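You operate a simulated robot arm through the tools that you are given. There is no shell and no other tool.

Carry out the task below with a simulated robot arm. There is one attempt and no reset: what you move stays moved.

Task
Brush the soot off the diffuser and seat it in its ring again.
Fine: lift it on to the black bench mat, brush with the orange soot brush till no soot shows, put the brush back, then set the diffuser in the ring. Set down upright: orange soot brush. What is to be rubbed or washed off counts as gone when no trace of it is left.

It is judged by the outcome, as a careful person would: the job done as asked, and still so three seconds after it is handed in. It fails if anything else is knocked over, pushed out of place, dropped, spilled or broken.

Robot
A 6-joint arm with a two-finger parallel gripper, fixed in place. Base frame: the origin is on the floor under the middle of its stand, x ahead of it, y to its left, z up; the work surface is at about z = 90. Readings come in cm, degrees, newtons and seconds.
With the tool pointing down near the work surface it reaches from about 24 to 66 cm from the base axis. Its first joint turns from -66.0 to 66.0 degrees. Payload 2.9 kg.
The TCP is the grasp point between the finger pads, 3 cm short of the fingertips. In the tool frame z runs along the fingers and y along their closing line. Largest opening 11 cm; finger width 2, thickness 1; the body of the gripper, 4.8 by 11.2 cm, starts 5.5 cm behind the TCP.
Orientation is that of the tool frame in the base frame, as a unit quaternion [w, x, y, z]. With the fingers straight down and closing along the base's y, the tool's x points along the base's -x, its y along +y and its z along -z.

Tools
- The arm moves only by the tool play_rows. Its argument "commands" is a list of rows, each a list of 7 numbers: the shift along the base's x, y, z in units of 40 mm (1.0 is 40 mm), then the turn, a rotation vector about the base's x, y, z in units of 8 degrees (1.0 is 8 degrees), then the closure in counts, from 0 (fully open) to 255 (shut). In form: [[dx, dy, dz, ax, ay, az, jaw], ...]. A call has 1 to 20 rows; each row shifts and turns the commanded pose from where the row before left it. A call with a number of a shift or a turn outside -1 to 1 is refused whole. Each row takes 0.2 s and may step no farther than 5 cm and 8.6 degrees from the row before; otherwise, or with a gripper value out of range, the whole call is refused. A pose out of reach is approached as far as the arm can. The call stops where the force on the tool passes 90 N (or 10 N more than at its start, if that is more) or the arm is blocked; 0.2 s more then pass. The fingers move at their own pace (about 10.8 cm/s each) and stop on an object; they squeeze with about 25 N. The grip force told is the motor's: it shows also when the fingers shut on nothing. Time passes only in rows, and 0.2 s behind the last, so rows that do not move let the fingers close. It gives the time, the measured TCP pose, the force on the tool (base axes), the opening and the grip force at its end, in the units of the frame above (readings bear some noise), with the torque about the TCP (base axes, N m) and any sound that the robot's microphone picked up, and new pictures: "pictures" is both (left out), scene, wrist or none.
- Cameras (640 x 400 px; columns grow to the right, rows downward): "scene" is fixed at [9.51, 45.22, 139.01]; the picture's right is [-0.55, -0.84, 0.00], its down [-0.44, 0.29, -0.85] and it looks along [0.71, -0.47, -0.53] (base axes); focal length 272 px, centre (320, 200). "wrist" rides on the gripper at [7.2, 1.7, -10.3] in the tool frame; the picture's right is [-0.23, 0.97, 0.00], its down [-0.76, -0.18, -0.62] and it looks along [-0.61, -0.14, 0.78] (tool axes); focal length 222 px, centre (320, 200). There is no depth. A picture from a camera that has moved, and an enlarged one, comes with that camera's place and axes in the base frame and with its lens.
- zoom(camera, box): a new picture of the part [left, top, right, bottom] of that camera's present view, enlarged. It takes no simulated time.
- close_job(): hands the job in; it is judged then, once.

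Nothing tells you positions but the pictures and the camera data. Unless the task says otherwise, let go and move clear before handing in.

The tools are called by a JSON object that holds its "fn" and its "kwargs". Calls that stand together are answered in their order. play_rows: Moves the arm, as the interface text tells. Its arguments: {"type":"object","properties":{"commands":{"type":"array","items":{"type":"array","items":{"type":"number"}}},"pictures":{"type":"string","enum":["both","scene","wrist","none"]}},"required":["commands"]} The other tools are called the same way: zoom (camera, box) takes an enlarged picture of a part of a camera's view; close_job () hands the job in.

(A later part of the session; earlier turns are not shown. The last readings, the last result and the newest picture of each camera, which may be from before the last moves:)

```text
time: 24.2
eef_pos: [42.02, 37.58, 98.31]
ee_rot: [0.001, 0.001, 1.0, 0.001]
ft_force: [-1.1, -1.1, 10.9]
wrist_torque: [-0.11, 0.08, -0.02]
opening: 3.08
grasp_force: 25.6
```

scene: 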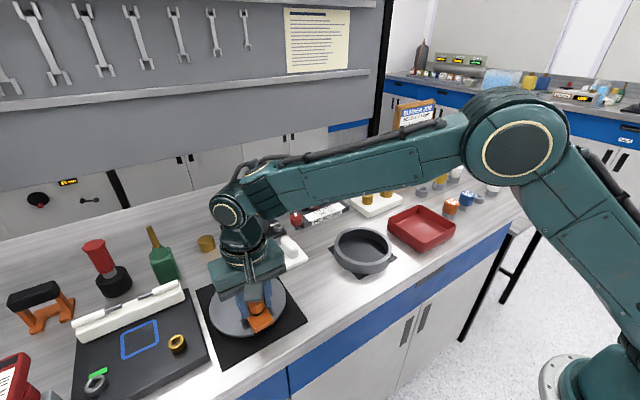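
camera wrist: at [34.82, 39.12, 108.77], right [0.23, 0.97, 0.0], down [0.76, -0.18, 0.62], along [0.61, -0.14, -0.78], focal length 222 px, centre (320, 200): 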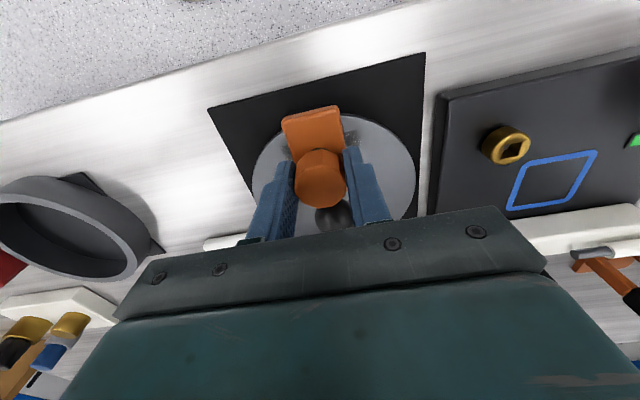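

Contact is made (about 10 N). I'll ease off slightly and do a gentle sweep along y across the patch, checking the force.

{"fn": "play_rows", "kwargs": {"commands": [[0, 0, 0.012, 0, 0, 0, 255], [0, 0.1, 0, 0, 0, 0, 255], [0, 0.2, 0, 0, 0, 0, 255], [0, 0.2, 0, 0, 0, 0, 255], [0, 0.2, 0, 0, 0, 0, 255], [0, 0.125, 0, 0, 0, 0, 255], [0, 0, 0, 0, 0, 0, 255]]}}

{"fn": "zoom", "kwargs": {"camera": "scene", "box": [190, 230, 330, 350]}}

{"fn": "zoom", "kwargs": {"camera": "wrist", "box": [180, 20, 460, 230]}}

```text
time: 25.8
eef_pos: [42.09, 40.73, 98.4]
ee_rot: [0.0, 0.001, 1.0, 0.0]
ft_force: [-0.5, -5.7, 17.4]
wrist_torque: [-0.26, -0.24, -0.11]
opening: 3.07
grasp_force: 25.4
camera wrist: at [34.74, 42.41, 108.65], right [0.23, 0.97, 0.0], down [0.76, -0.18, 0.62], along [0.61, -0.14, -0.78], focal length 222 px, centre (320, 200)
```

scene: 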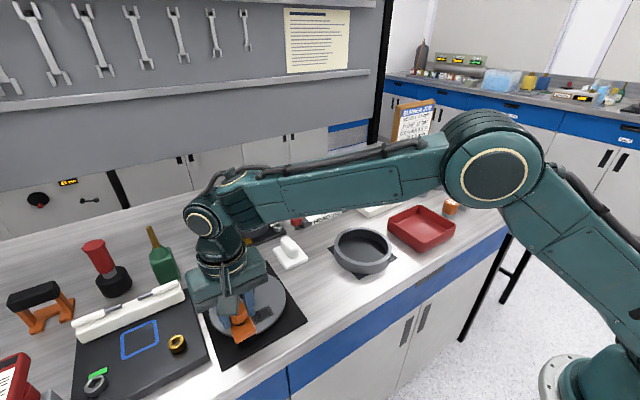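
wrist: 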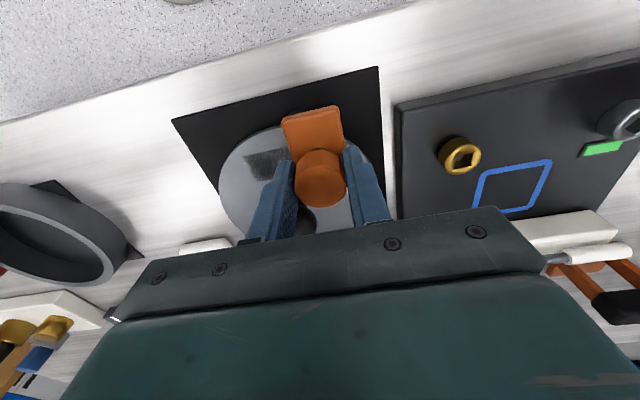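

```text
3.33 times, centred on (260, 290) of scene
camera zoom: at [9.49, 45.18, 139.02], right [-0.55, -0.84, 0.0], down [-0.44, 0.29, -0.85], along [0.71, -0.47, -0.53], focal length 908 px, centre (520, -100)
```

zoom: 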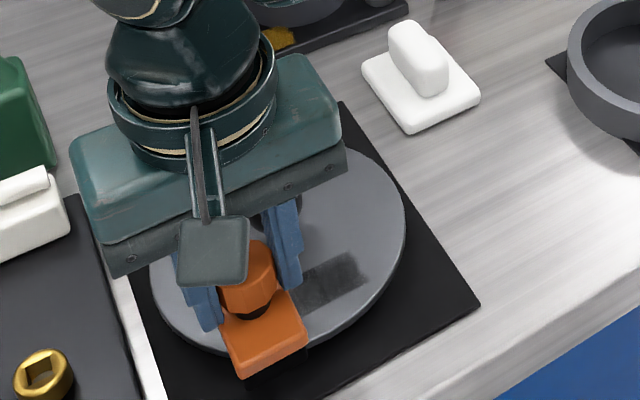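

```text
1.90 times, centred on (320, 125) of wrist
camera zoom: at [34.74, 42.41, 108.65], right [0.23, 0.97, 0.0], down [0.76, -0.18, 0.62], along [0.61, -0.14, -0.78], focal length 423 px, centre (320, 343)
```

zoom: 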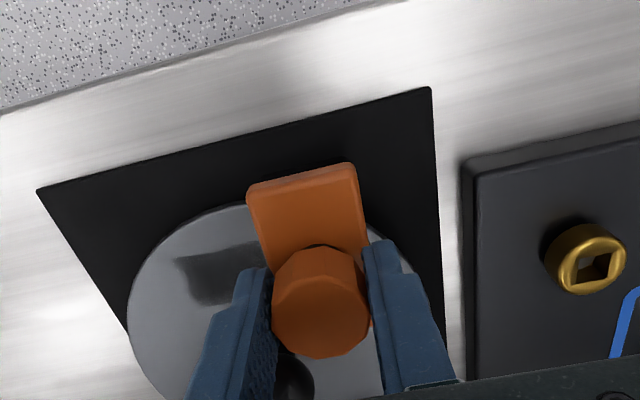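

The sweep works and the disc hasn't shifted; the pressure rose a little, so I'll ease slightly and sweep back and forth over the whole patch.

{"fn": "play_rows", "kwargs": {"commands": [[0, -0.1, 0.01, 0, 0, 0, 255], [0, -0.2, 0, 0, 0, 0, 255], [0, -0.2, 0, 0, 0, 0, 255], [0, -0.2, 0, 0, 0, 0, 255], [0, -0.2, 0, 0, 0, 0, 255], [0, -0.2, 0, 0, 0, 0, 255], [0, -0.2, 0, 0, 0, 0, 255], [0, -0.2, 0, 0, 0, 0, 255], [0, -0.15, 0, 0, 0, 0, 255], [0, 0, 0, 0, 0, 0, 255]]}}

{"fn": "zoom", "kwargs": {"camera": "scene", "box": [190, 230, 330, 350]}}

{"fn": "zoom", "kwargs": {"camera": "wrist", "box": [180, 20, 460, 230]}}

```text
time: 28.0
eef_pos: [42.02, 34.1, 98.29]
ee_rot: [0.001, 0.0, 1.0, -0.001]
ft_force: [0.7, 1.7, 4.8]
wrist_torque: [0.06, 0.03, 0.05]
opening: 3.12
grasp_force: 24.9
camera wrist: at [34.78, 35.78, 108.66], right [0.23, 0.97, 0.0], down [0.76, -0.18, 0.62], along [0.61, -0.14, -0.78], focal length 222 px, centre (320, 200)
```

scene: 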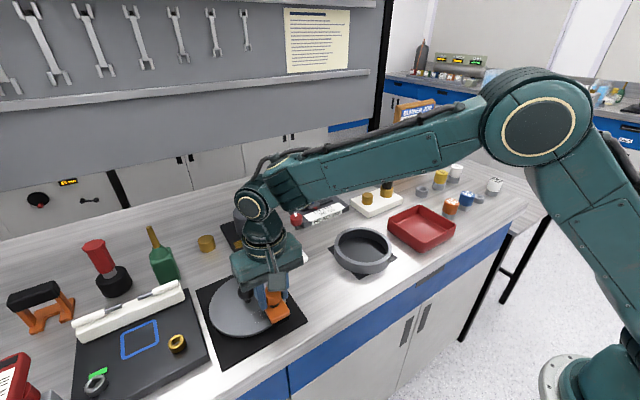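
wrist: 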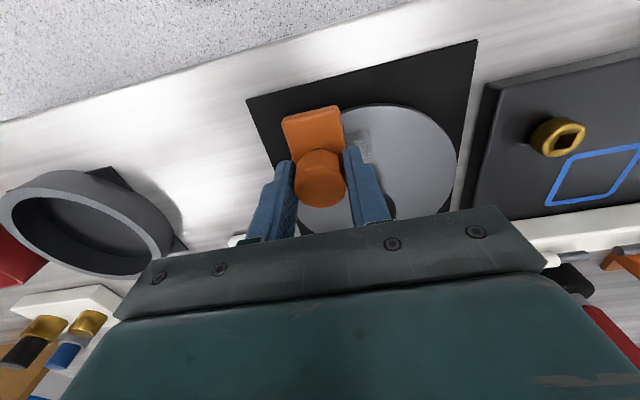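

```text
3.33 times, centred on (260, 290) of scene
camera zoom: at [9.5, 45.22, 139.01], right [-0.55, -0.84, 0.0], down [-0.44, 0.29, -0.85], along [0.71, -0.47, -0.53], focal length 908 px, centre (520, -100)
```

zoom: 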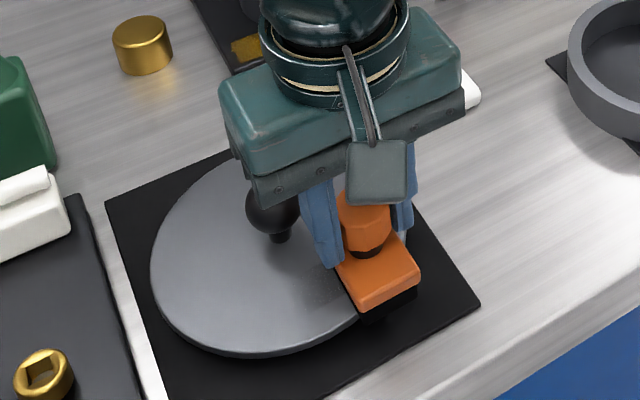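

```text
1.90 times, centred on (320, 125) of wrist
camera zoom: at [34.78, 35.78, 108.66], right [0.23, 0.97, 0.0], down [0.76, -0.18, 0.62], along [0.61, -0.14, -0.78], focal length 423 px, centre (320, 343)
```

zoom: 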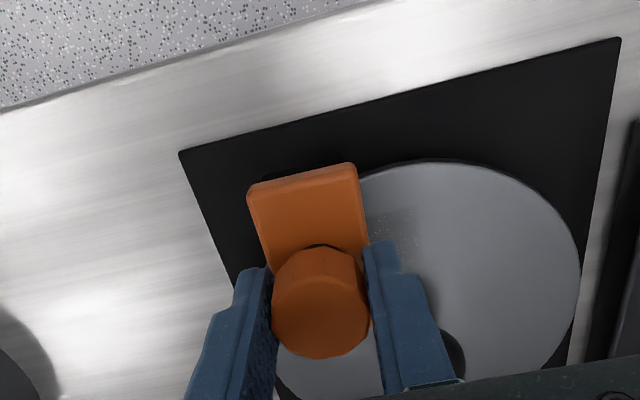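

The soot is fading nicely. I'll run more strokes back and forth over the full patch.

{"fn": "play_rows", "kwargs": {"commands": [[0, 0.1, 0, 0, 0, 0, 255], [0, 0.2, 0, 0, 0, 0, 255], [0, 0.2, 0, 0, 0, 0, 255], [0, 0.2, 0, 0, 0, 0, 255], [0, 0.2, 0, 0, 0, 0, 255], [0, 0.2, 0, 0, 0, 0, 255], [0, 0.2, 0, 0, 0, 0, 255], [0, 0.2, 0, 0, 0, 0, 255], [0, 0.15, 0, 0, 0, 0, 255], [0, 0, 0, 0, 0, 0, 255], [0, -0.1, 0, 0, 0, 0, 255], [0, -0.2, 0, 0, 0, 0, 255], [0, -0.2, 0, 0, 0, 0, 255], [0, -0.2, 0, 0, 0, 0, 255], [0, -0.2, 0, 0, 0, 0, 255], [0, -0.2, 0, 0, 0, 0, 255], [0, -0.2, 0, 0, 0, 0, 255], [0, -0.2, 0, 0, 0, 0, 255], [0, -0.15, 0, 0, 0, 0, 255], [0, 0, 0, 0, 0, 0, 255]], "pictures": "none"}}

{"fn": "play_rows", "kwargs": {"commands": [[0, 0.1, 0, 0, 0, 0, 255], [0, 0.2, 0, 0, 0, 0, 255], [0, 0.2, 0, 0, 0, 0, 255], [0, 0.2, 0, 0, 0, 0, 255], [0, 0.2, 0, 0, 0, 0, 255], [0, 0.2, 0, 0, 0, 0, 255], [0, 0.2, 0, 0, 0, 0, 255], [0, 0.2, 0, 0, 0, 0, 255], [0, 0.15, 0, 0, 0, 0, 255], [0, 0, 0, 0, 0, 0, 255]]}}

{"fn": "zoom", "kwargs": {"camera": "scene", "box": [190, 230, 330, 350]}}

{"fn": "zoom", "kwargs": {"camera": "wrist", "box": [180, 20, 460, 230]}}

```text
time: 32.2
eef_pos: [42.07, 34.2, 98.35]
ee_rot: [0.0, 0.0, 1.0, 0.0]
ft_force: [0.3, 0.2, 1.0]
wrist_torque: [0.05, -0.02, 0.04]
opening: 3.08
grasp_force: 24.6
```

```text
time: 34.4
eef_pos: [42.13, 40.72, 98.3]
ee_rot: [0.0, 0.0, 1.0, -0.001]
ft_force: [-0.3, -0.4, -0.2]
wrist_torque: [0.0, 0.04, 0.0]
opening: 3.12
grasp_force: 25.0
camera wrist: at [34.79, 42.43, 108.65], right [0.23, 0.97, 0.0], down [0.76, -0.18, 0.62], along [0.61, -0.14, -0.78], focal length 222 px, centre (320, 200)
```

scene: 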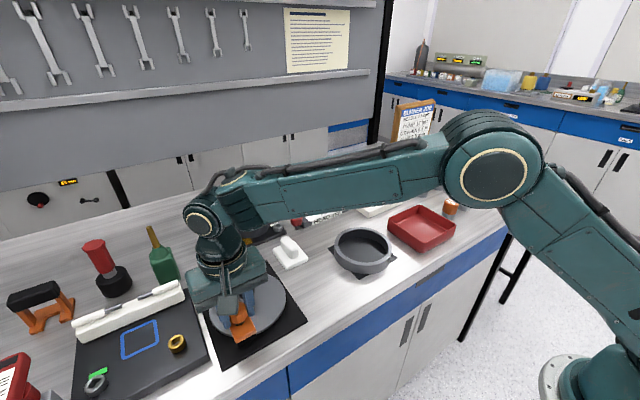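
wrist: 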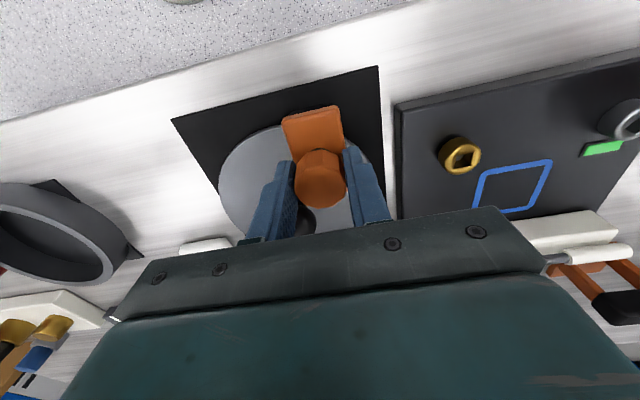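

```text
3.33 times, centred on (260, 290) of scene
camera zoom: at [9.51, 45.22, 139.01], right [-0.55, -0.84, 0.0], down [-0.44, 0.29, -0.85], along [0.71, -0.47, -0.53], focal length 908 px, centre (520, -100)
```

zoom: 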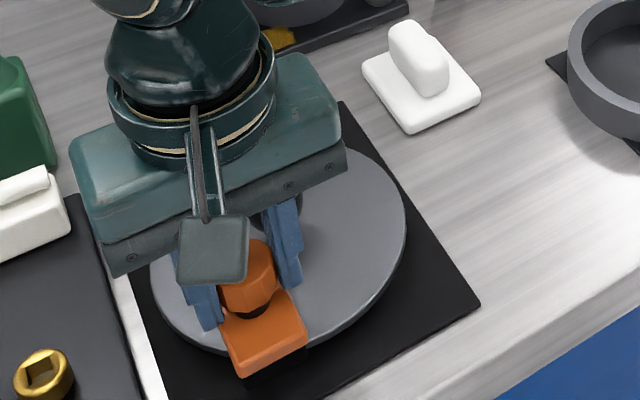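

```text
1.90 times, centred on (320, 125) of wrist
camera zoom: at [34.79, 42.43, 108.65], right [0.23, 0.97, 0.0], down [0.76, -0.18, 0.62], along [0.61, -0.14, -0.78], focal length 423 px, centre (320, 343)
```

zoom: 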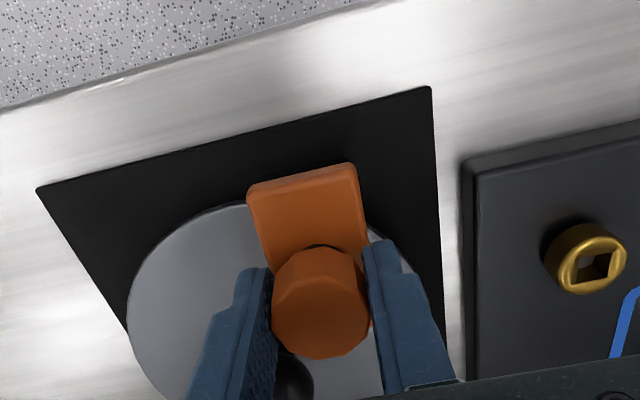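

The visible part looks clean. I'll lift the brush and move it aside to inspect the whole patch area.

{"fn": "play_rows", "kwargs": {"commands": [[0, 0, 0.4, 0, 0, 0, 255], [0, 0, 0.8, 0, 0, 0, 255], [0, -0.5, 0.5, 0, 0, 0, 255], [0, -0.9, 0, 0, 0, 0, 255], [0, -0.9, 0, 0, 0, 0, 255], [0, -0.7, 0, 0, 0, 0, 255], [0, 0, 0, 0, 0, 0, 255]]}}

{"fn": "zoom", "kwargs": {"camera": "scene", "box": [200, 260, 300, 345]}}

{"fn": "zoom", "kwargs": {"camera": "wrist", "box": [320, 60, 560, 230]}}

```text
time: 36.0
eef_pos: [42.14, 28.7, 105.21]
ee_rot: [0.0, 0.0, 1.0, 0.0]
ft_force: [0.8, -0.3, -1.8]
wrist_torque: [0.03, 0.01, -0.01]
opening: 3.08
grasp_force: 25.0
camera wrist: at [34.8, 30.4, 115.45], right [0.23, 0.97, 0.0], down [0.76, -0.18, 0.62], along [0.61, -0.14, -0.78], focal length 222 px, centre (320, 200)
```

scene: 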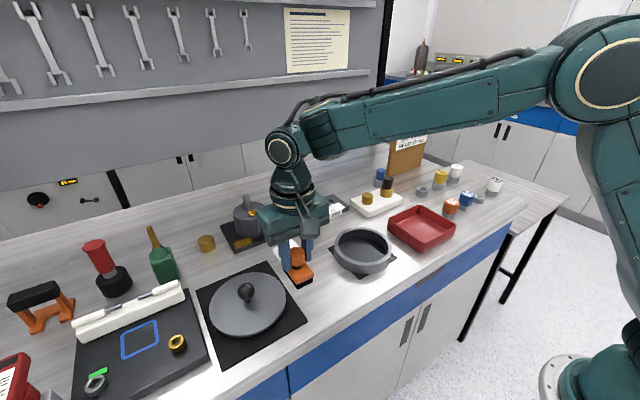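
wrist: 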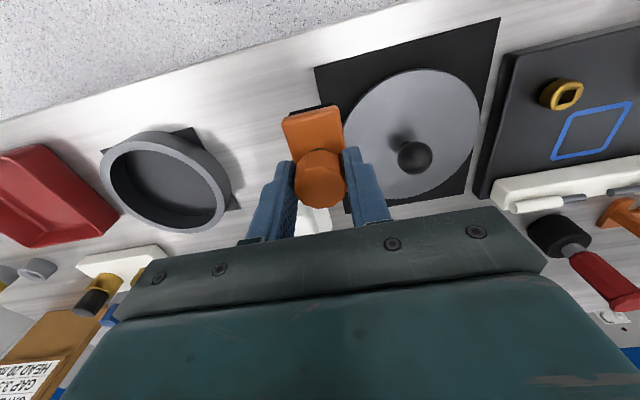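

```text
4.71 times, centred on (250, 302) of scene
camera zoom: at [9.51, 45.22, 139.01], right [-0.55, -0.84, 0.0], down [-0.44, 0.29, -0.85], along [0.71, -0.47, -0.53], focal length 1282 px, centre (649, -282)
```

zoom: 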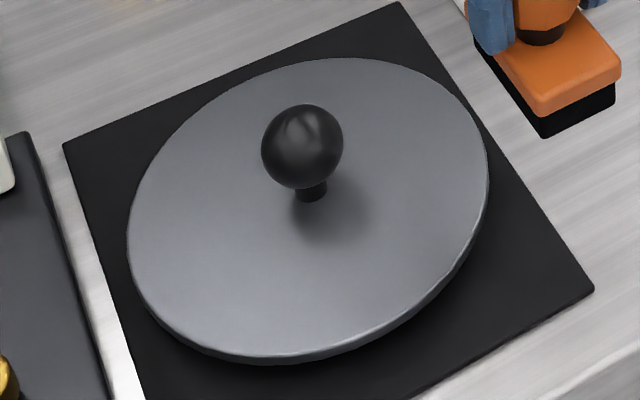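

```text
2.35 times, centred on (440, 145) of wrist
camera zoom: at [34.8, 30.4, 115.45], right [0.23, 0.97, 0.0], down [0.76, -0.18, 0.62], along [0.61, -0.14, -0.78], focal length 523 px, centre (38, 329)
```

zoom: 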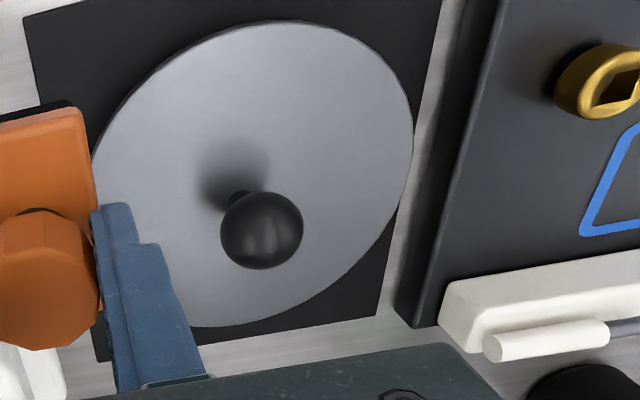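

{"fn": "zoom", "kwargs": {"camera": "scene", "box": [220, 295, 290, 340]}}

{"fn": "zoom", "kwargs": {"camera": "wrist", "box": [340, 65, 480, 150]}}

```text
8.89 times, centred on (255, 318) of scene
camera zoom: at [9.51, 45.22, 139.01], right [-0.55, -0.84, 0.0], down [-0.44, 0.29, -0.85], along [0.71, -0.47, -0.53], focal length 2421 px, centre (898, -844)
```

zoom: 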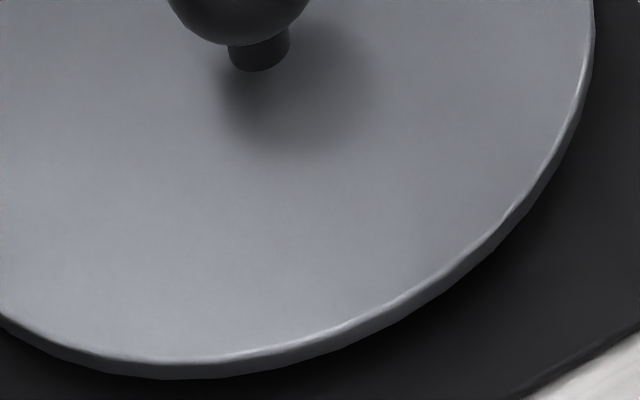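

```text
4.57 times, centred on (410, 108) of wrist
camera zoom: at [34.8, 30.4, 115.45], right [0.23, 0.97, 0.0], down [0.76, -0.18, 0.62], along [0.61, -0.14, -0.78], focal length 1015 px, centre (-91, 623)
```

zoom: 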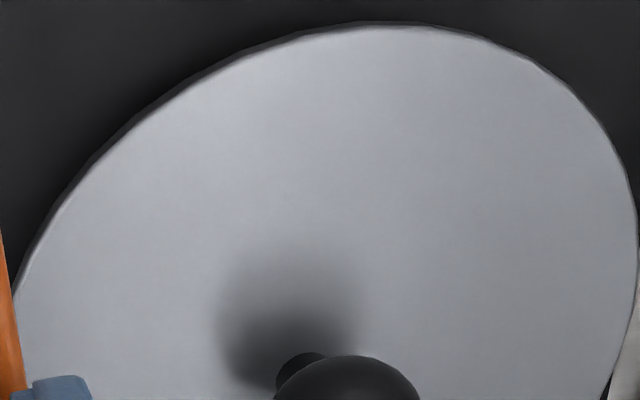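

The disc looks clean in both views. For certainty that no faint trace remains, I'll make one more light double pass over the patch area before returning the brush.

{"fn": "play_rows", "kwargs": {"commands": [[0, 0.5, 0, 0, 0, 0, 255], [0, 0.6, 0, 0, 0, 0, 255], [0, 0.25, 0, 0, 0, 0, 255], [0, 0, -0.6, 0, 0, 0, 255], [0, 0, -0.6, 0, 0, 0, 255], [0, 0, -0.35, 0, 0, 0, 255], [0, 0, -0.12, 0, 0, 0, 255], [0, 0, -0.05, 0, 0, 0, 255], [0, 0, 0, 0, 0, 0, 255]], "pictures": "none"}}

```text
time: 38.0
eef_pos: [42.14, 34.19, 98.42]
ee_rot: [0.001, 0.0, 1.0, 0.001]
ft_force: [0.4, -0.2, 1.2]
wrist_torque: [0.01, 0.02, -0.01]
opening: 3.1
grasp_force: 24.9
```

Light contact (~3 N). Now the extra sweeps.

{"fn": "play_rows", "kwargs": {"commands": [[0, 0.1, -0.005, 0, 0, 0, 255], [0, 0.2, 0, 0, 0, 0, 255], [0, 0.2, 0, 0, 0, 0, 255], [0, 0.2, 0, 0, 0, 0, 255], [0, 0.2, 0, 0, 0, 0, 255], [0, 0.2, 0, 0, 0, 0, 255], [0, 0.2, 0, 0, 0, 0, 255], [0, 0.2, 0, 0, 0, 0, 255], [0, 0.15, 0, 0, 0, 0, 255], [0, 0, 0, 0, 0, 0, 255]], "pictures": "none"}}

{"fn": "play_rows", "kwargs": {"commands": [[0, -0.1, 0, 0, 0, 0, 255], [0, -0.2, 0, 0, 0, 0, 255], [0, -0.2, 0, 0, 0, 0, 255], [0, -0.2, 0, 0, 0, 0, 255], [0, -0.2, 0, 0, 0, 0, 255], [0, -0.2, 0, 0, 0, 0, 255], [0, -0.2, 0, 0, 0, 0, 255], [0, -0.2, 0, 0, 0, 0, 255], [0, -0.15, 0, 0, 0, 0, 255], [0, 0, 0, 0, 0, 0, 255]], "pictures": "none"}}

{"fn": "play_rows", "kwargs": {"commands": [[0, 0, 0.4, 0, 0, 0, 255], [0, 0, 0.8, 0, 0, 0, 255], [0, -0.5, 0.55, 0, 0, 0, 255], [0, -0.8, 0, 0, 0, 0, 255], [0, -0.5, 0, 0, 0, 0, 255], [0, 0, 0, 0, 0, 0, 255]]}}

{"fn": "zoom", "kwargs": {"camera": "scene", "box": [200, 260, 300, 345]}}

{"fn": "zoom", "kwargs": {"camera": "wrist", "box": [320, 40, 560, 230]}}

```text
time: 40.2
eef_pos: [42.06, 40.72, 98.3]
ee_rot: [0.0, 0.001, 1.0, 0.001]
ft_force: [-1.4, -5.3, 14.1]
wrist_torque: [-0.21, -0.2, -0.07]
opening: 3.06
grasp_force: 25.0
```

```text
time: 42.4
eef_pos: [41.98, 34.18, 98.32]
ee_rot: [0.002, 0.0, 1.0, 0.0]
ft_force: [0.4, 5.0, 19.3]
wrist_torque: [0.29, -0.3, 0.14]
opening: 3.11
grasp_force: 24.7
```

```text
time: 43.8
eef_pos: [42.04, 26.92, 105.22]
ee_rot: [0.0, 0.001, 1.0, 0.0]
ft_force: [-0.3, -0.7, -1.3]
wrist_torque: [0.0, 0.02, -0.02]
opening: 3.09
grasp_force: 24.6
camera wrist: at [34.77, 28.6, 115.52], right [0.23, 0.97, 0.0], down [0.76, -0.18, 0.62], along [0.61, -0.14, -0.78], focal length 222 px, centre (320, 200)
```

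scene: 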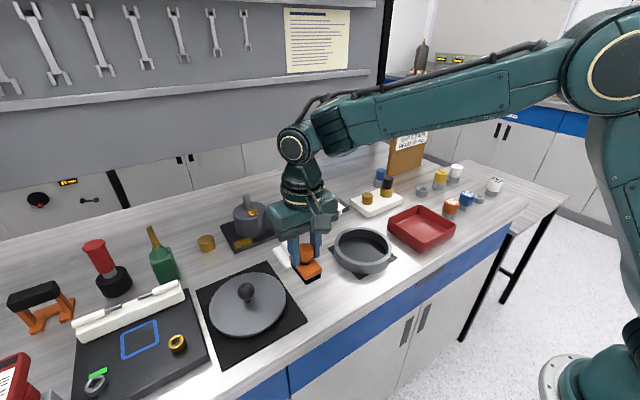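
wrist: 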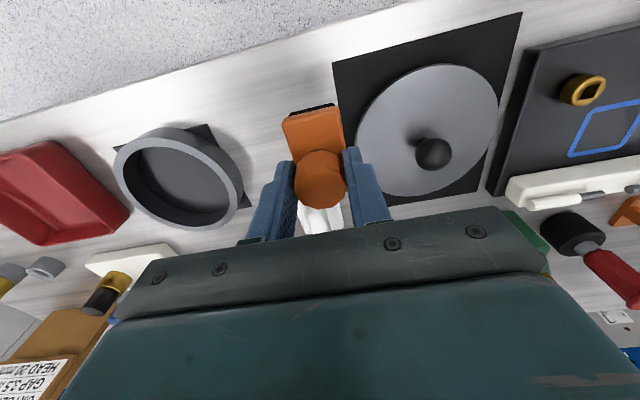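

```text
4.71 times, centred on (250, 302) of scene
camera zoom: at [9.51, 45.22, 139.01], right [-0.55, -0.84, 0.0], down [-0.44, 0.29, -0.85], along [0.71, -0.47, -0.53], focal length 1282 px, centre (649, -282)
```

zoom: 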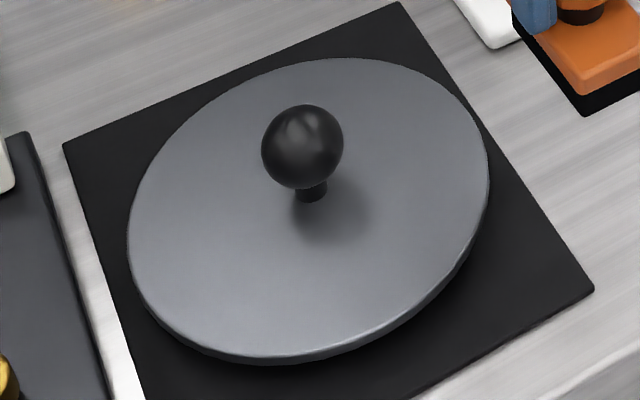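

```text
2.11 times, centred on (440, 135) of wrist
camera zoom: at [34.77, 28.6, 115.52], right [0.23, 0.97, 0.0], down [0.76, -0.18, 0.62], along [0.61, -0.14, -0.78], focal length 468 px, centre (67, 337)
```

zoom: 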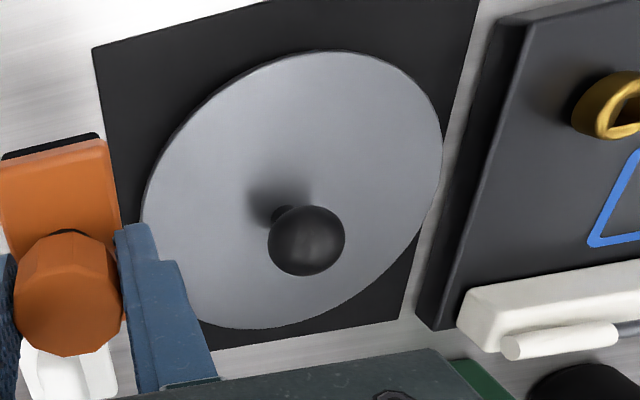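

The diffuser is clean and hasn't moved. Now I'll return the brush to its original spot (42.9, 23.54), lowering gently to contact.

{"fn": "play_rows", "kwargs": {"commands": [[0.1, -0.4, 0, 0, 0, 0, 255], [0.1, -0.365, 0, 0, 0, 0, 255], [0.028, -0.1, 0, 0, 0, 0, 255], [0, 0, -0.5, 0, 0, 0, 255], [0, 0, -0.8, 0, 0, 0, 255], [0, 0, -0.5, 0, 0, 0, 255], [0, 0, -0.25, 0, 0, 0, 255], [0, 0, -0.08, 0, 0, 0, 255], [0, 0, 0, 0, 0, 0, 255]]}}

{"fn": "zoom", "kwargs": {"camera": "scene", "box": [270, 220, 370, 310]}}

```text
time: 45.8
eef_pos: [43.05, 23.42, 96.7]
ee_rot: [0.001, -0.001, 1.0, 0.0]
ft_force: [0.2, -0.1, -1.1]
wrist_torque: [-0.01, 0.03, -0.02]
opening: 3.07
grasp_force: 25.2
camera wrist: at [35.72, 25.14, 107.06], right [0.23, 0.97, 0.0], down [0.76, -0.18, 0.62], along [0.61, -0.14, -0.78], focal length 222 px, centre (320, 200)
```

scene: 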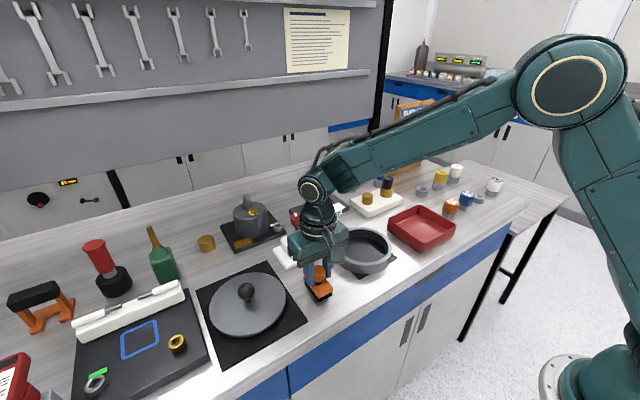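
wrist: 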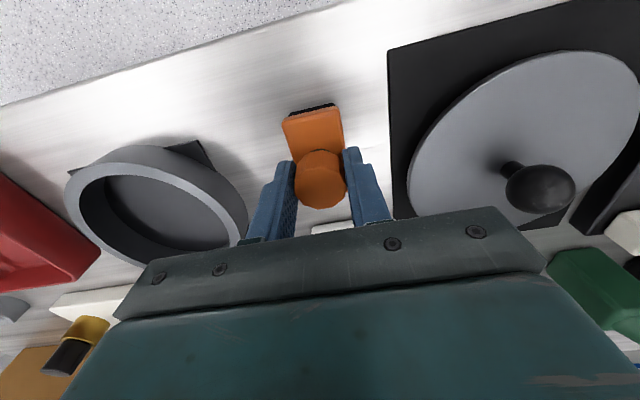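

```text
4.44 times, centred on (320, 265) of scene
camera zoom: at [9.51, 45.22, 139.01], right [-0.55, -0.84, 0.0], down [-0.44, 0.29, -0.85], along [0.71, -0.47, -0.53], focal length 1211 px, centre (320, -89)
```

zoom: 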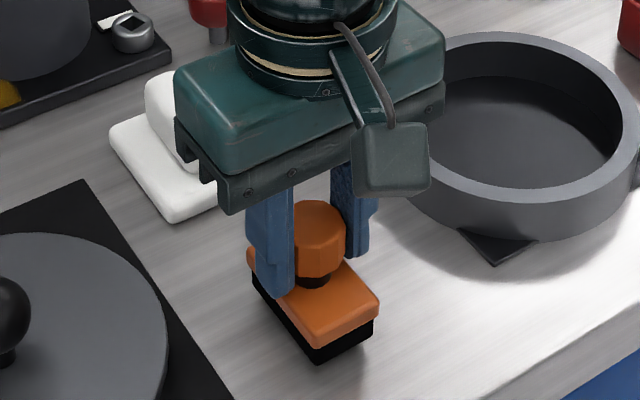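

{"fn": "play_rows", "kwargs": {"commands": [[0, 0, -0.08, 0, 0, 0, 255], [0, 0, -0.04, 0, 0, 0, 255], [0, 0, 0, 0, 0, 0, 255]], "pictures": "none"}}

{"fn": "play_rows", "kwargs": {"commands": [[0, 0, -0.025, 0, 0, 0, 255], [0, 0, 0, 0, 0, 0, 255]], "pictures": "none"}}

```text
time: 46.6
eef_pos: [42.88, 23.51, 96.29]
ee_rot: [0.0, 0.0, 1.0, -0.001]
ft_force: [-0.7, 0.0, -0.7]
wrist_torque: [-0.01, 0.03, 0.03]
opening: 3.09
grasp_force: 25.1
```

```text
time: 47.2
eef_pos: [42.91, 23.53, 96.23]
ee_rot: [0.0, -0.001, 1.0, -0.001]
ft_force: [0.7, 0.1, -1.8]
wrist_torque: [0.0, 0.0, 0.0]
opening: 3.1
grasp_force: 25.2
```

{"fn": "play_rows", "kwargs": {"commands": [[0, 0, -0.015, 0, 0, 0, 255], [0, 0, 0, 0, 0, 0, 255]], "pictures": "none"}}

{"fn": "play_rows", "kwargs": {"commands": [[0, 0, -0.015, 0, 0, 0, 255], [0, 0, 0, 0, 0, 0, 255]], "pictures": "none"}}

```text
time: 47.8
eef_pos: [42.94, 23.48, 96.17]
ee_rot: [-0.001, 0.0, 1.0, 0.001]
ft_force: [-0.7, -0.5, 2.6]
wrist_torque: [-0.04, 0.12, -0.03]
opening: 3.09
grasp_force: 25.2
```

```text
time: 48.4
eef_pos: [43.04, 23.34, 96.13]
ee_rot: [0.0, 0.0, 1.0, 0.0]
ft_force: [-2.0, -1.2, 12.2]
wrist_torque: [-0.1, 0.54, 0.03]
opening: 3.07
grasp_force: 24.6
```

The brush is firmly down on the bench in its old spot. I'll ease the pressure, release and rise straight up.

{"fn": "play_rows", "kwargs": {"commands": [[0, 0, 0.012, 0, 0, 0, 255], [0, 0, 0, 0, 0, 0, 200], [0, 0, 0, 0, 0, 0, 150], [0, 0, 0, 0, 0, 0, 110], [0, 0, 0, 0, 0, 0, 90], [0, 0, 0.3, 0, 0, 0, 90], [0, 0, 0.7, 0, 0, 0, 90], [0, 0, 0.9, 0, 0, 0, 90], [0, 0, 0.9, 0, 0, 0, 90], [0, 0, 0, 0, 0, 0, 90]]}}

{"fn": "zoom", "kwargs": {"camera": "scene", "box": [190, 240, 350, 340]}}

{"fn": "zoom", "kwargs": {"camera": "wrist", "box": [100, 20, 580, 230]}}

```text
time: 50.6
eef_pos: [42.96, 23.36, 107.37]
ee_rot: [0.0, 0.0, 1.0, -0.001]
ft_force: [0.0, -0.1, 0.0]
wrist_torque: [-0.01, -0.01, -0.02]
opening: 7.13
grasp_force: 0.0
camera wrist: at [35.74, 25.18, 117.66], right [0.23, 0.97, 0.0], down [0.76, -0.18, 0.62], along [0.61, -0.14, -0.78], focal length 222 px, centre (320, 200)
```

scene: 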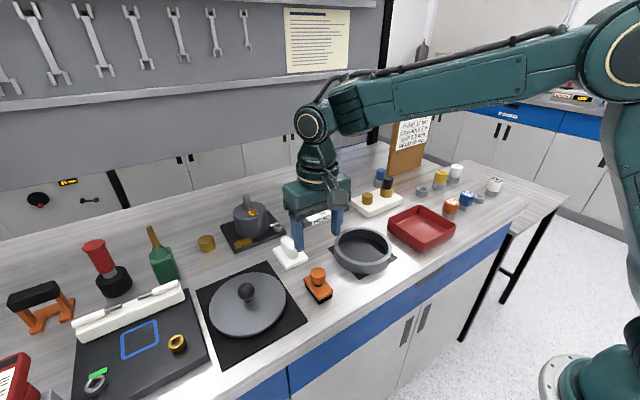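
wrist: 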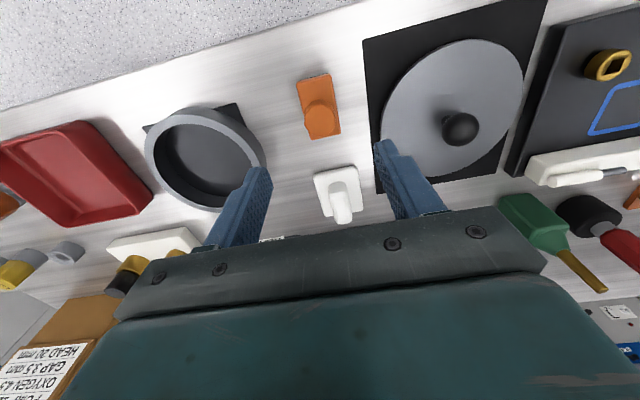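

```text
4.00 times, centred on (270, 290) of scene
camera zoom: at [9.51, 45.22, 139.01], right [-0.55, -0.84, 0.0], down [-0.44, 0.29, -0.85], along [0.71, -0.47, -0.53], focal length 1090 px, centre (520, -160)
```

zoom: 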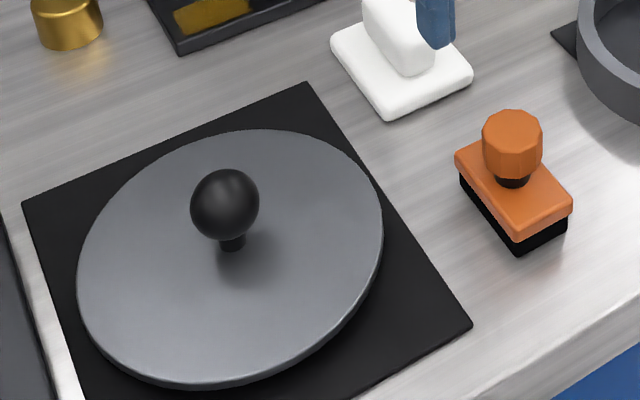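

```text
1.33 times, centred on (340, 125) of wrist
camera zoom: at [35.74, 25.18, 117.66], right [0.23, 0.97, 0.0], down [0.76, -0.18, 0.62], along [0.61, -0.14, -0.78], focal length 296 px, centre (293, 300)
```

zoom: 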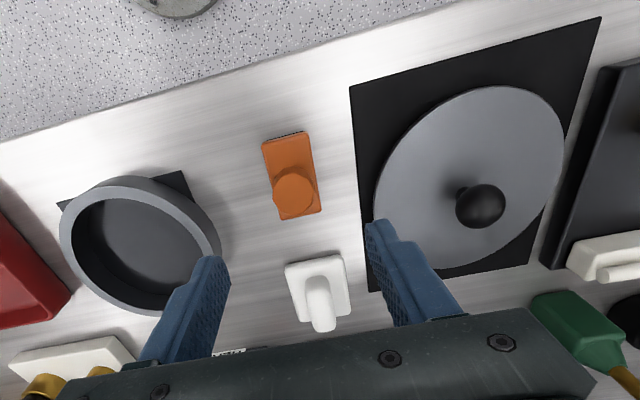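

The brush stands upright in its original place. Now I'll return to the diffuser's knob at (47.47, 37.48).

{"fn": "play_rows", "kwargs": {"commands": [[0.2, 0.5, 0, 0, 0, 0, 90], [0.25, 0.8, 0, 0, 0, 0, 90], [0.25, 0.8, 0, 0, 0, 0, 90], [0.25, 0.8, 0, 0, 0, 0, 90], [0.19, 0.586, 0, 0, 0, 0, 90], [0, 0, -0.6, 0, 0, 0, 90], [0, 0, -0.8, 0, 0, 0, 90], [0, 0, -0.6, 0, 0, 0, 90], [0, 0, -0.2, 0, 0, 0, 90], [0, 0, 0, 0, 0, 0, 90]]}}

{"fn": "zoom", "kwargs": {"camera": "wrist", "box": [200, 20, 440, 220]}}

{"fn": "zoom", "kwargs": {"camera": "scene", "box": [190, 230, 310, 350]}}

```text
time: 52.8
eef_pos: [47.52, 37.44, 98.47]
ee_rot: [0.0, 0.0, 1.0, 0.001]
ft_force: [0.1, 0.9, 0.1]
wrist_torque: [0.0, -0.04, 0.04]
opening: 7.11
grasp_force: 0.0
camera wrist: at [40.27, 39.1, 108.76], right [0.23, 0.97, 0.0], down [0.76, -0.18, 0.62], along [0.61, -0.14, -0.78], focal length 222 px, centre (320, 200)
```

scene: 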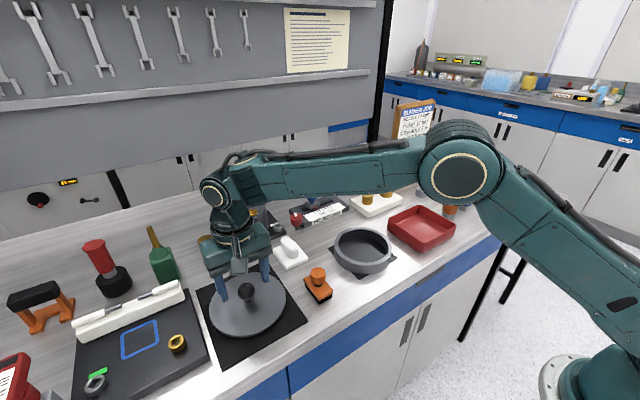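
wrist: 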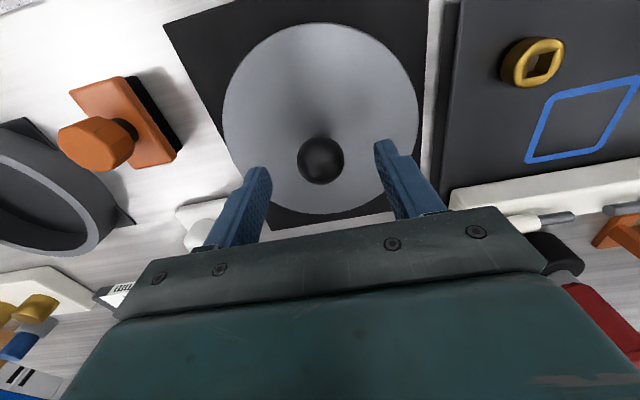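

```text
2.00 times, centred on (320, 120) of wrist
camera zoom: at [40.27, 39.1, 108.76], right [0.23, 0.97, 0.0], down [0.76, -0.18, 0.62], along [0.61, -0.14, -0.78], focal length 444 px, centre (320, 360)
```

zoom: 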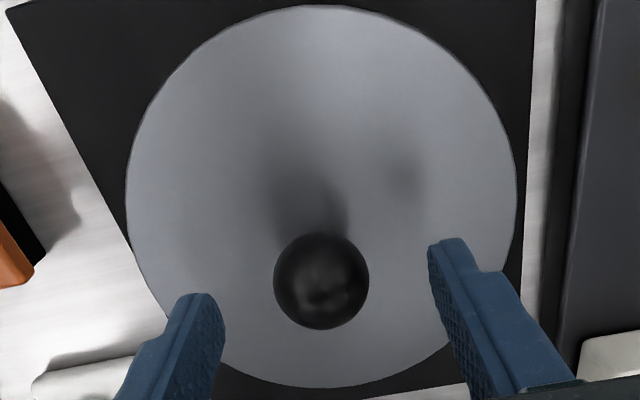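

```text
3.33 times, centred on (250, 290) of scene
camera zoom: at [9.51, 45.22, 139.01], right [-0.55, -0.84, 0.0], down [-0.44, 0.29, -0.85], along [0.71, -0.47, -0.53], focal length 908 px, centre (553, -100)
```

zoom: 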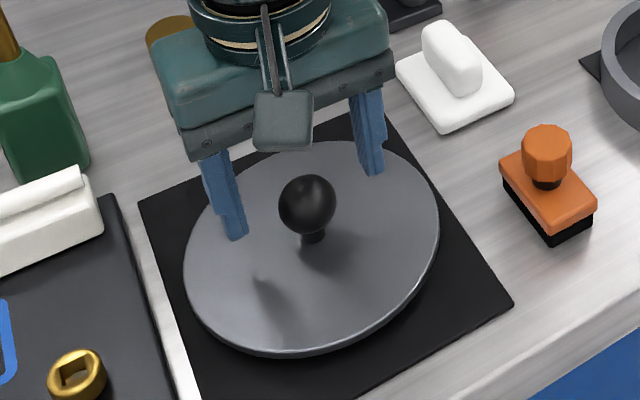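

The knob is centred between the fingers and the disc looks clean. I'll lower to the same grip height and close.

{"fn": "play_rows", "kwargs": {"commands": [[0, 0, -0.3, 0, 0, 0, 90], [0, 0, -0.22, 0, 0, 0, 90], [0, 0, -0.045, 0, 0, 0, 90], [0, 0, 0, 0, 0, 0, 160], [0, 0, 0, 0, 0, 0, 255], [0, 0, 0, 0, 0, 0, 255], [0, 0, 0, 0, 0, 0, 255], [0, 0, 0, 0, 0, 0, 255]]}}

{"fn": "zoom", "kwargs": {"camera": "wrist", "box": [200, 20, 440, 220]}}

```text
time: 54.6
eef_pos: [47.47, 37.5, 96.07]
ee_rot: [-0.001, -0.001, 1.0, 0.0]
ft_force: [-0.5, -0.5, -0.1]
wrist_torque: [0.0, 0.02, -0.02]
opening: 3.29
grasp_force: 25.1
camera wrist: at [40.27, 39.11, 106.48], right [0.23, 0.97, 0.0], down [0.76, -0.18, 0.62], along [0.61, -0.14, -0.78], focal length 222 px, centre (320, 200)
```

scene: 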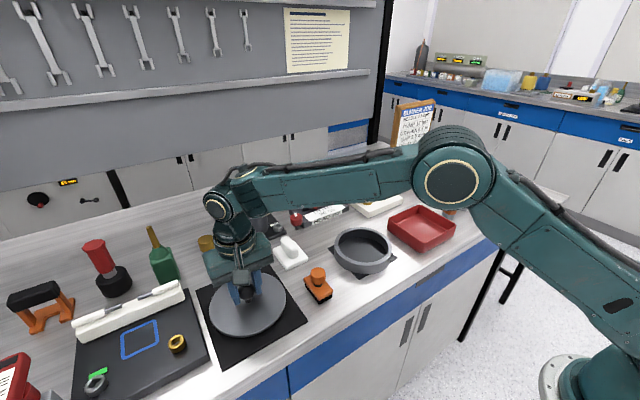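
wrist: 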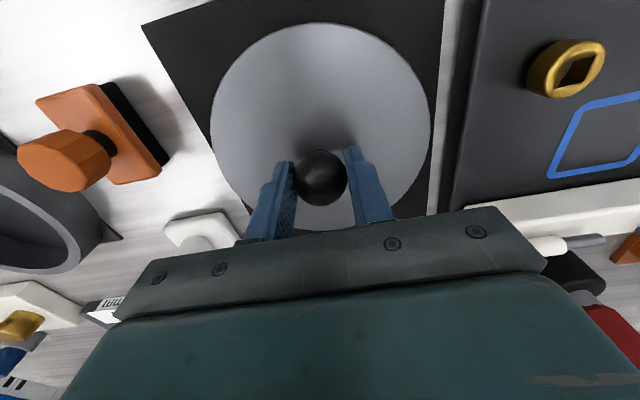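

```text
2.00 times, centred on (320, 120) of wrist
camera zoom: at [40.27, 39.11, 106.48], right [0.23, 0.97, 0.0], down [0.76, -0.18, 0.62], along [0.61, -0.14, -0.78], focal length 444 px, centre (320, 360)
```

zoom: 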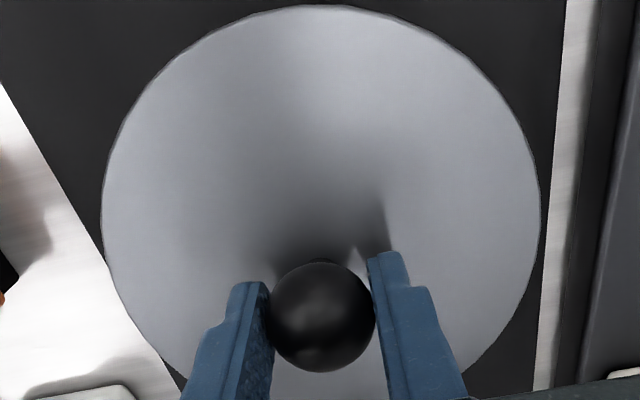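

The knob is gripped again. Before carrying it back, I'll zoom on the ring to measure its centre precisely.

{"fn": "zoom", "kwargs": {"camera": "scene", "box": [320, 215, 410, 285]}}

{"fn": "play_rows", "kwargs": {"commands": [[0, 0, 0.1, 0, 0, 0, 255], [0, 0, 0.3, 0, 0, 0, 255], [0, 0, 0.6, 0, 0, 0, 255], [0, 0, 0.8, 0, 0, 0, 255], [0, 0, 0.8, 0, 0, 0, 255], [0, 0, 0.54, 0, 0, 0, 255], [0, 0, 0, 0, 0, 0, 255]]}}

{"fn": "zoom", "kwargs": {"camera": "scene", "box": [170, 200, 310, 350]}}

```text
5.71 times, centred on (365, 250) of scene
camera zoom: at [9.51, 45.22, 139.01], right [-0.55, -0.84, 0.0], down [-0.44, 0.29, -0.85], along [0.71, -0.47, -0.53], focal length 1557 px, centre (63, -86)
```

zoom: 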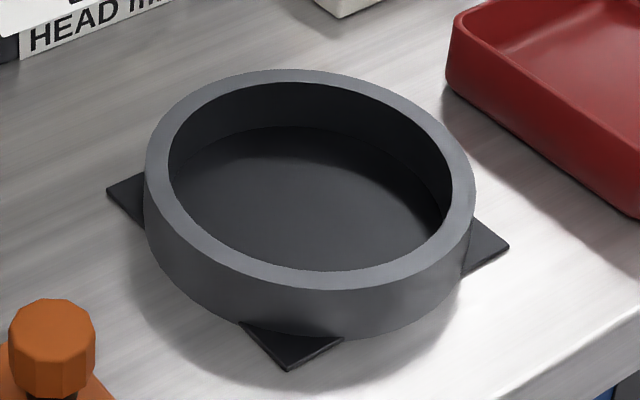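

```text
time: 56.2
eef_pos: [47.49, 37.4, 108.82]
ee_rot: [0.0, 0.0, 1.0, 0.0]
ft_force: [-1.0, -0.2, -3.4]
wrist_torque: [-0.04, 0.01, 0.02]
opening: 3.29
grasp_force: 24.7
camera wrist: at [40.24, 39.11, 119.09], right [0.23, 0.97, 0.0], down [0.76, -0.18, 0.62], along [0.61, -0.14, -0.78], focal length 222 px, centre (320, 200)
```

scene: 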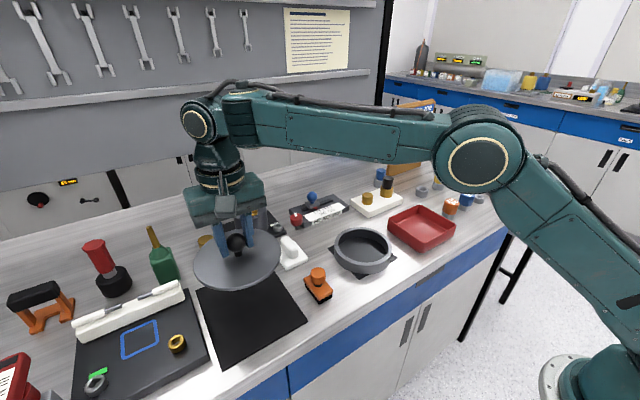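
wrist: 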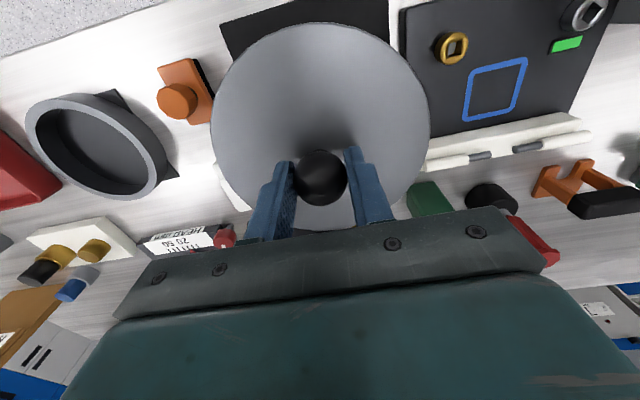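

```text
2.67 times, centred on (240, 275) of scene
camera zoom: at [9.51, 45.22, 139.01], right [-0.55, -0.84, 0.0], down [-0.44, 0.29, -0.85], along [0.71, -0.47, -0.53], focal length 726 px, centre (533, 0)
```

zoom: 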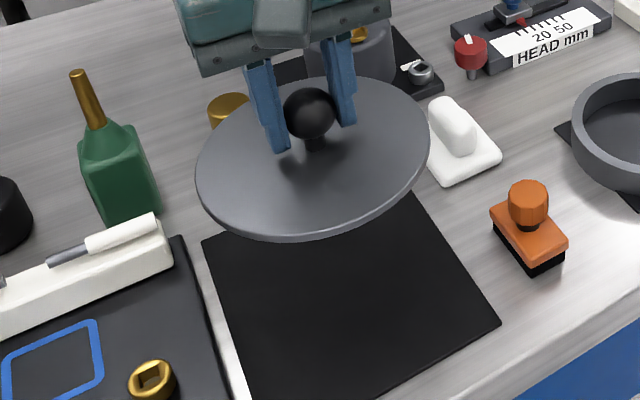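

The disc is in hand, and the ring's centre agrees with where I picked it up (46.87, 7.66). I'll carry the diffuser back above the ring.

{"fn": "play_rows", "kwargs": {"commands": [[0, -0.2, 0, 0, 0, 0, 255], [0, -0.5, 0, 0, 0, 0, 255], [-0.05, -0.8, 0, 0, 0, 0, 255], [-0.05, -0.9, 0, 0, 0, 0, 255], [-0.05, -0.9, 0, 0, 0, 0, 255], [0, -0.9, 0, 0, 0, 0, 255], [0, -0.9, 0, 0, 0, 0, 255], [0, -0.9, 0, 0, 0, 0, 255], [0, -0.7, 0, 0, 0, 0, 255], [0, -0.5, 0, 0, 0, 0, 255], [0, -0.255, 0, 0, 0, 0, 255], [0, 0, 0, 0, 0, 0, 255], [0, 0, 0, 0, 0, 0, 255]]}}

{"fn": "zoom", "kwargs": {"camera": "scene", "box": [310, 190, 420, 290]}}

```text
time: 59.0
eef_pos: [46.93, 7.64, 108.73]
ee_rot: [0.0, 0.0, 1.0, 0.0]
ft_force: [-0.1, -0.8, -2.2]
wrist_torque: [0.02, -0.01, 0.0]
opening: 3.28
grasp_force: 24.9
camera wrist: at [39.63, 9.32, 119.12], right [0.23, 0.97, 0.0], down [0.76, -0.18, 0.62], along [0.61, -0.14, -0.78], focal length 222 px, centre (320, 200)
```

scene: 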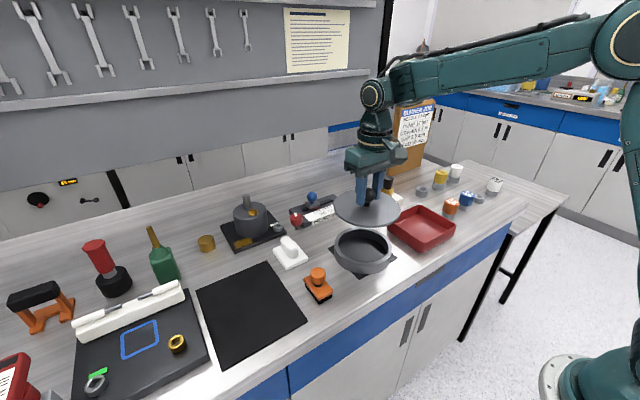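
wrist: 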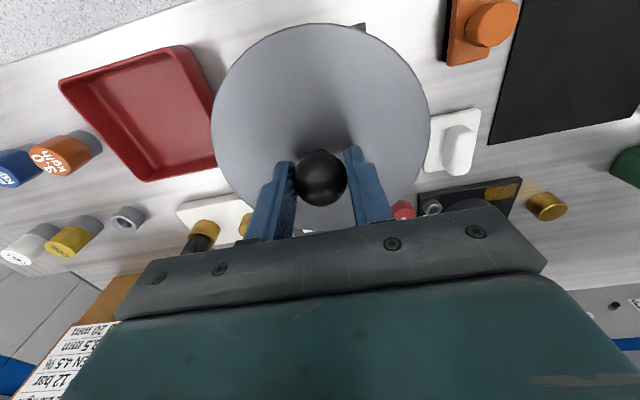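

```text
4.00 times, centred on (365, 240) of scene
camera zoom: at [9.51, 45.22, 139.01], right [-0.55, -0.84, 0.0], down [-0.44, 0.29, -0.85], along [0.71, -0.47, -0.53], focal length 1090 px, centre (140, 40)
```

zoom: 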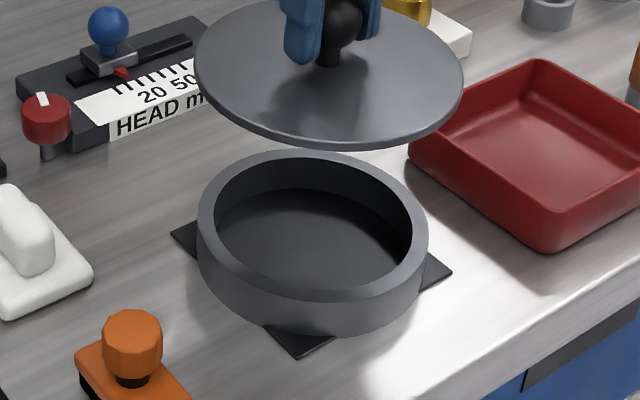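

Directly above the ring. I'll lower to just above seating height, then check.

{"fn": "play_rows", "kwargs": {"commands": [[0, 0, -0.4, 0, 0, 0, 255], [0, 0, -0.7, 0, 0, 0, 255], [0, 0, -0.6, 0, 0, 0, 255], [0, 0, -0.4, 0, 0, 0, 255], [0, 0, -0.2, 0, 0, 0, 255], [0, 0, -0.1, 0, 0, 0, 255], [0, 0, 0, 0, 0, 0, 255]]}}

{"fn": "zoom", "kwargs": {"camera": "scene", "box": [310, 190, 420, 290]}}

```text
time: 60.6
eef_pos: [46.94, 7.62, 99.04]
ee_rot: [0.0, 0.0, 1.0, 0.0]
ft_force: [0.6, 0.8, -2.3]
wrist_torque: [-0.05, -0.01, -0.03]
opening: 3.3
grasp_force: 24.9
camera wrist: at [39.67, 9.29, 109.38], right [0.23, 0.97, 0.0], down [0.76, -0.18, 0.62], along [0.61, -0.14, -0.78], focal length 222 px, centre (320, 200)
```

scene: 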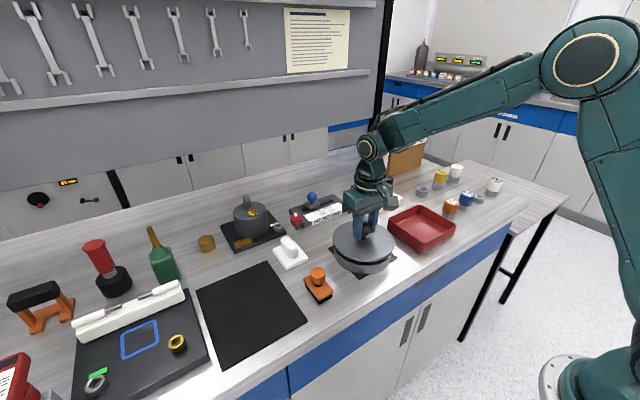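
wrist: 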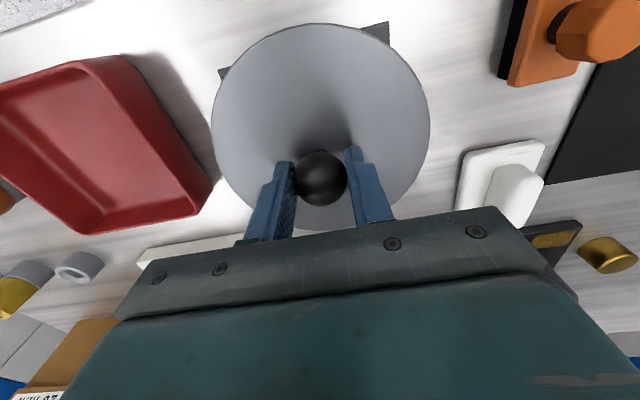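

```text
4.00 times, centred on (365, 240) of scene
camera zoom: at [9.51, 45.22, 139.01], right [-0.55, -0.84, 0.0], down [-0.44, 0.29, -0.85], along [0.71, -0.47, -0.53], focal length 1090 px, centre (140, 40)
```

zoom: 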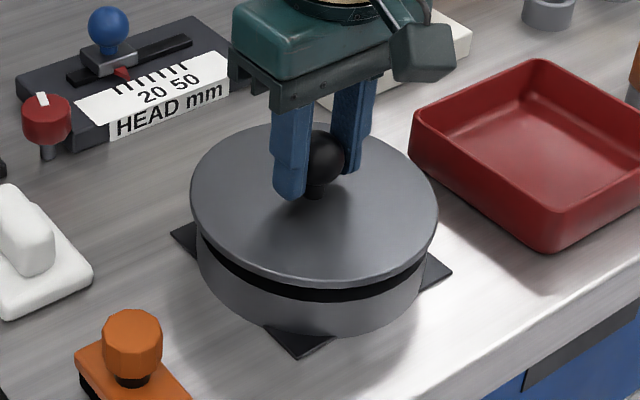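

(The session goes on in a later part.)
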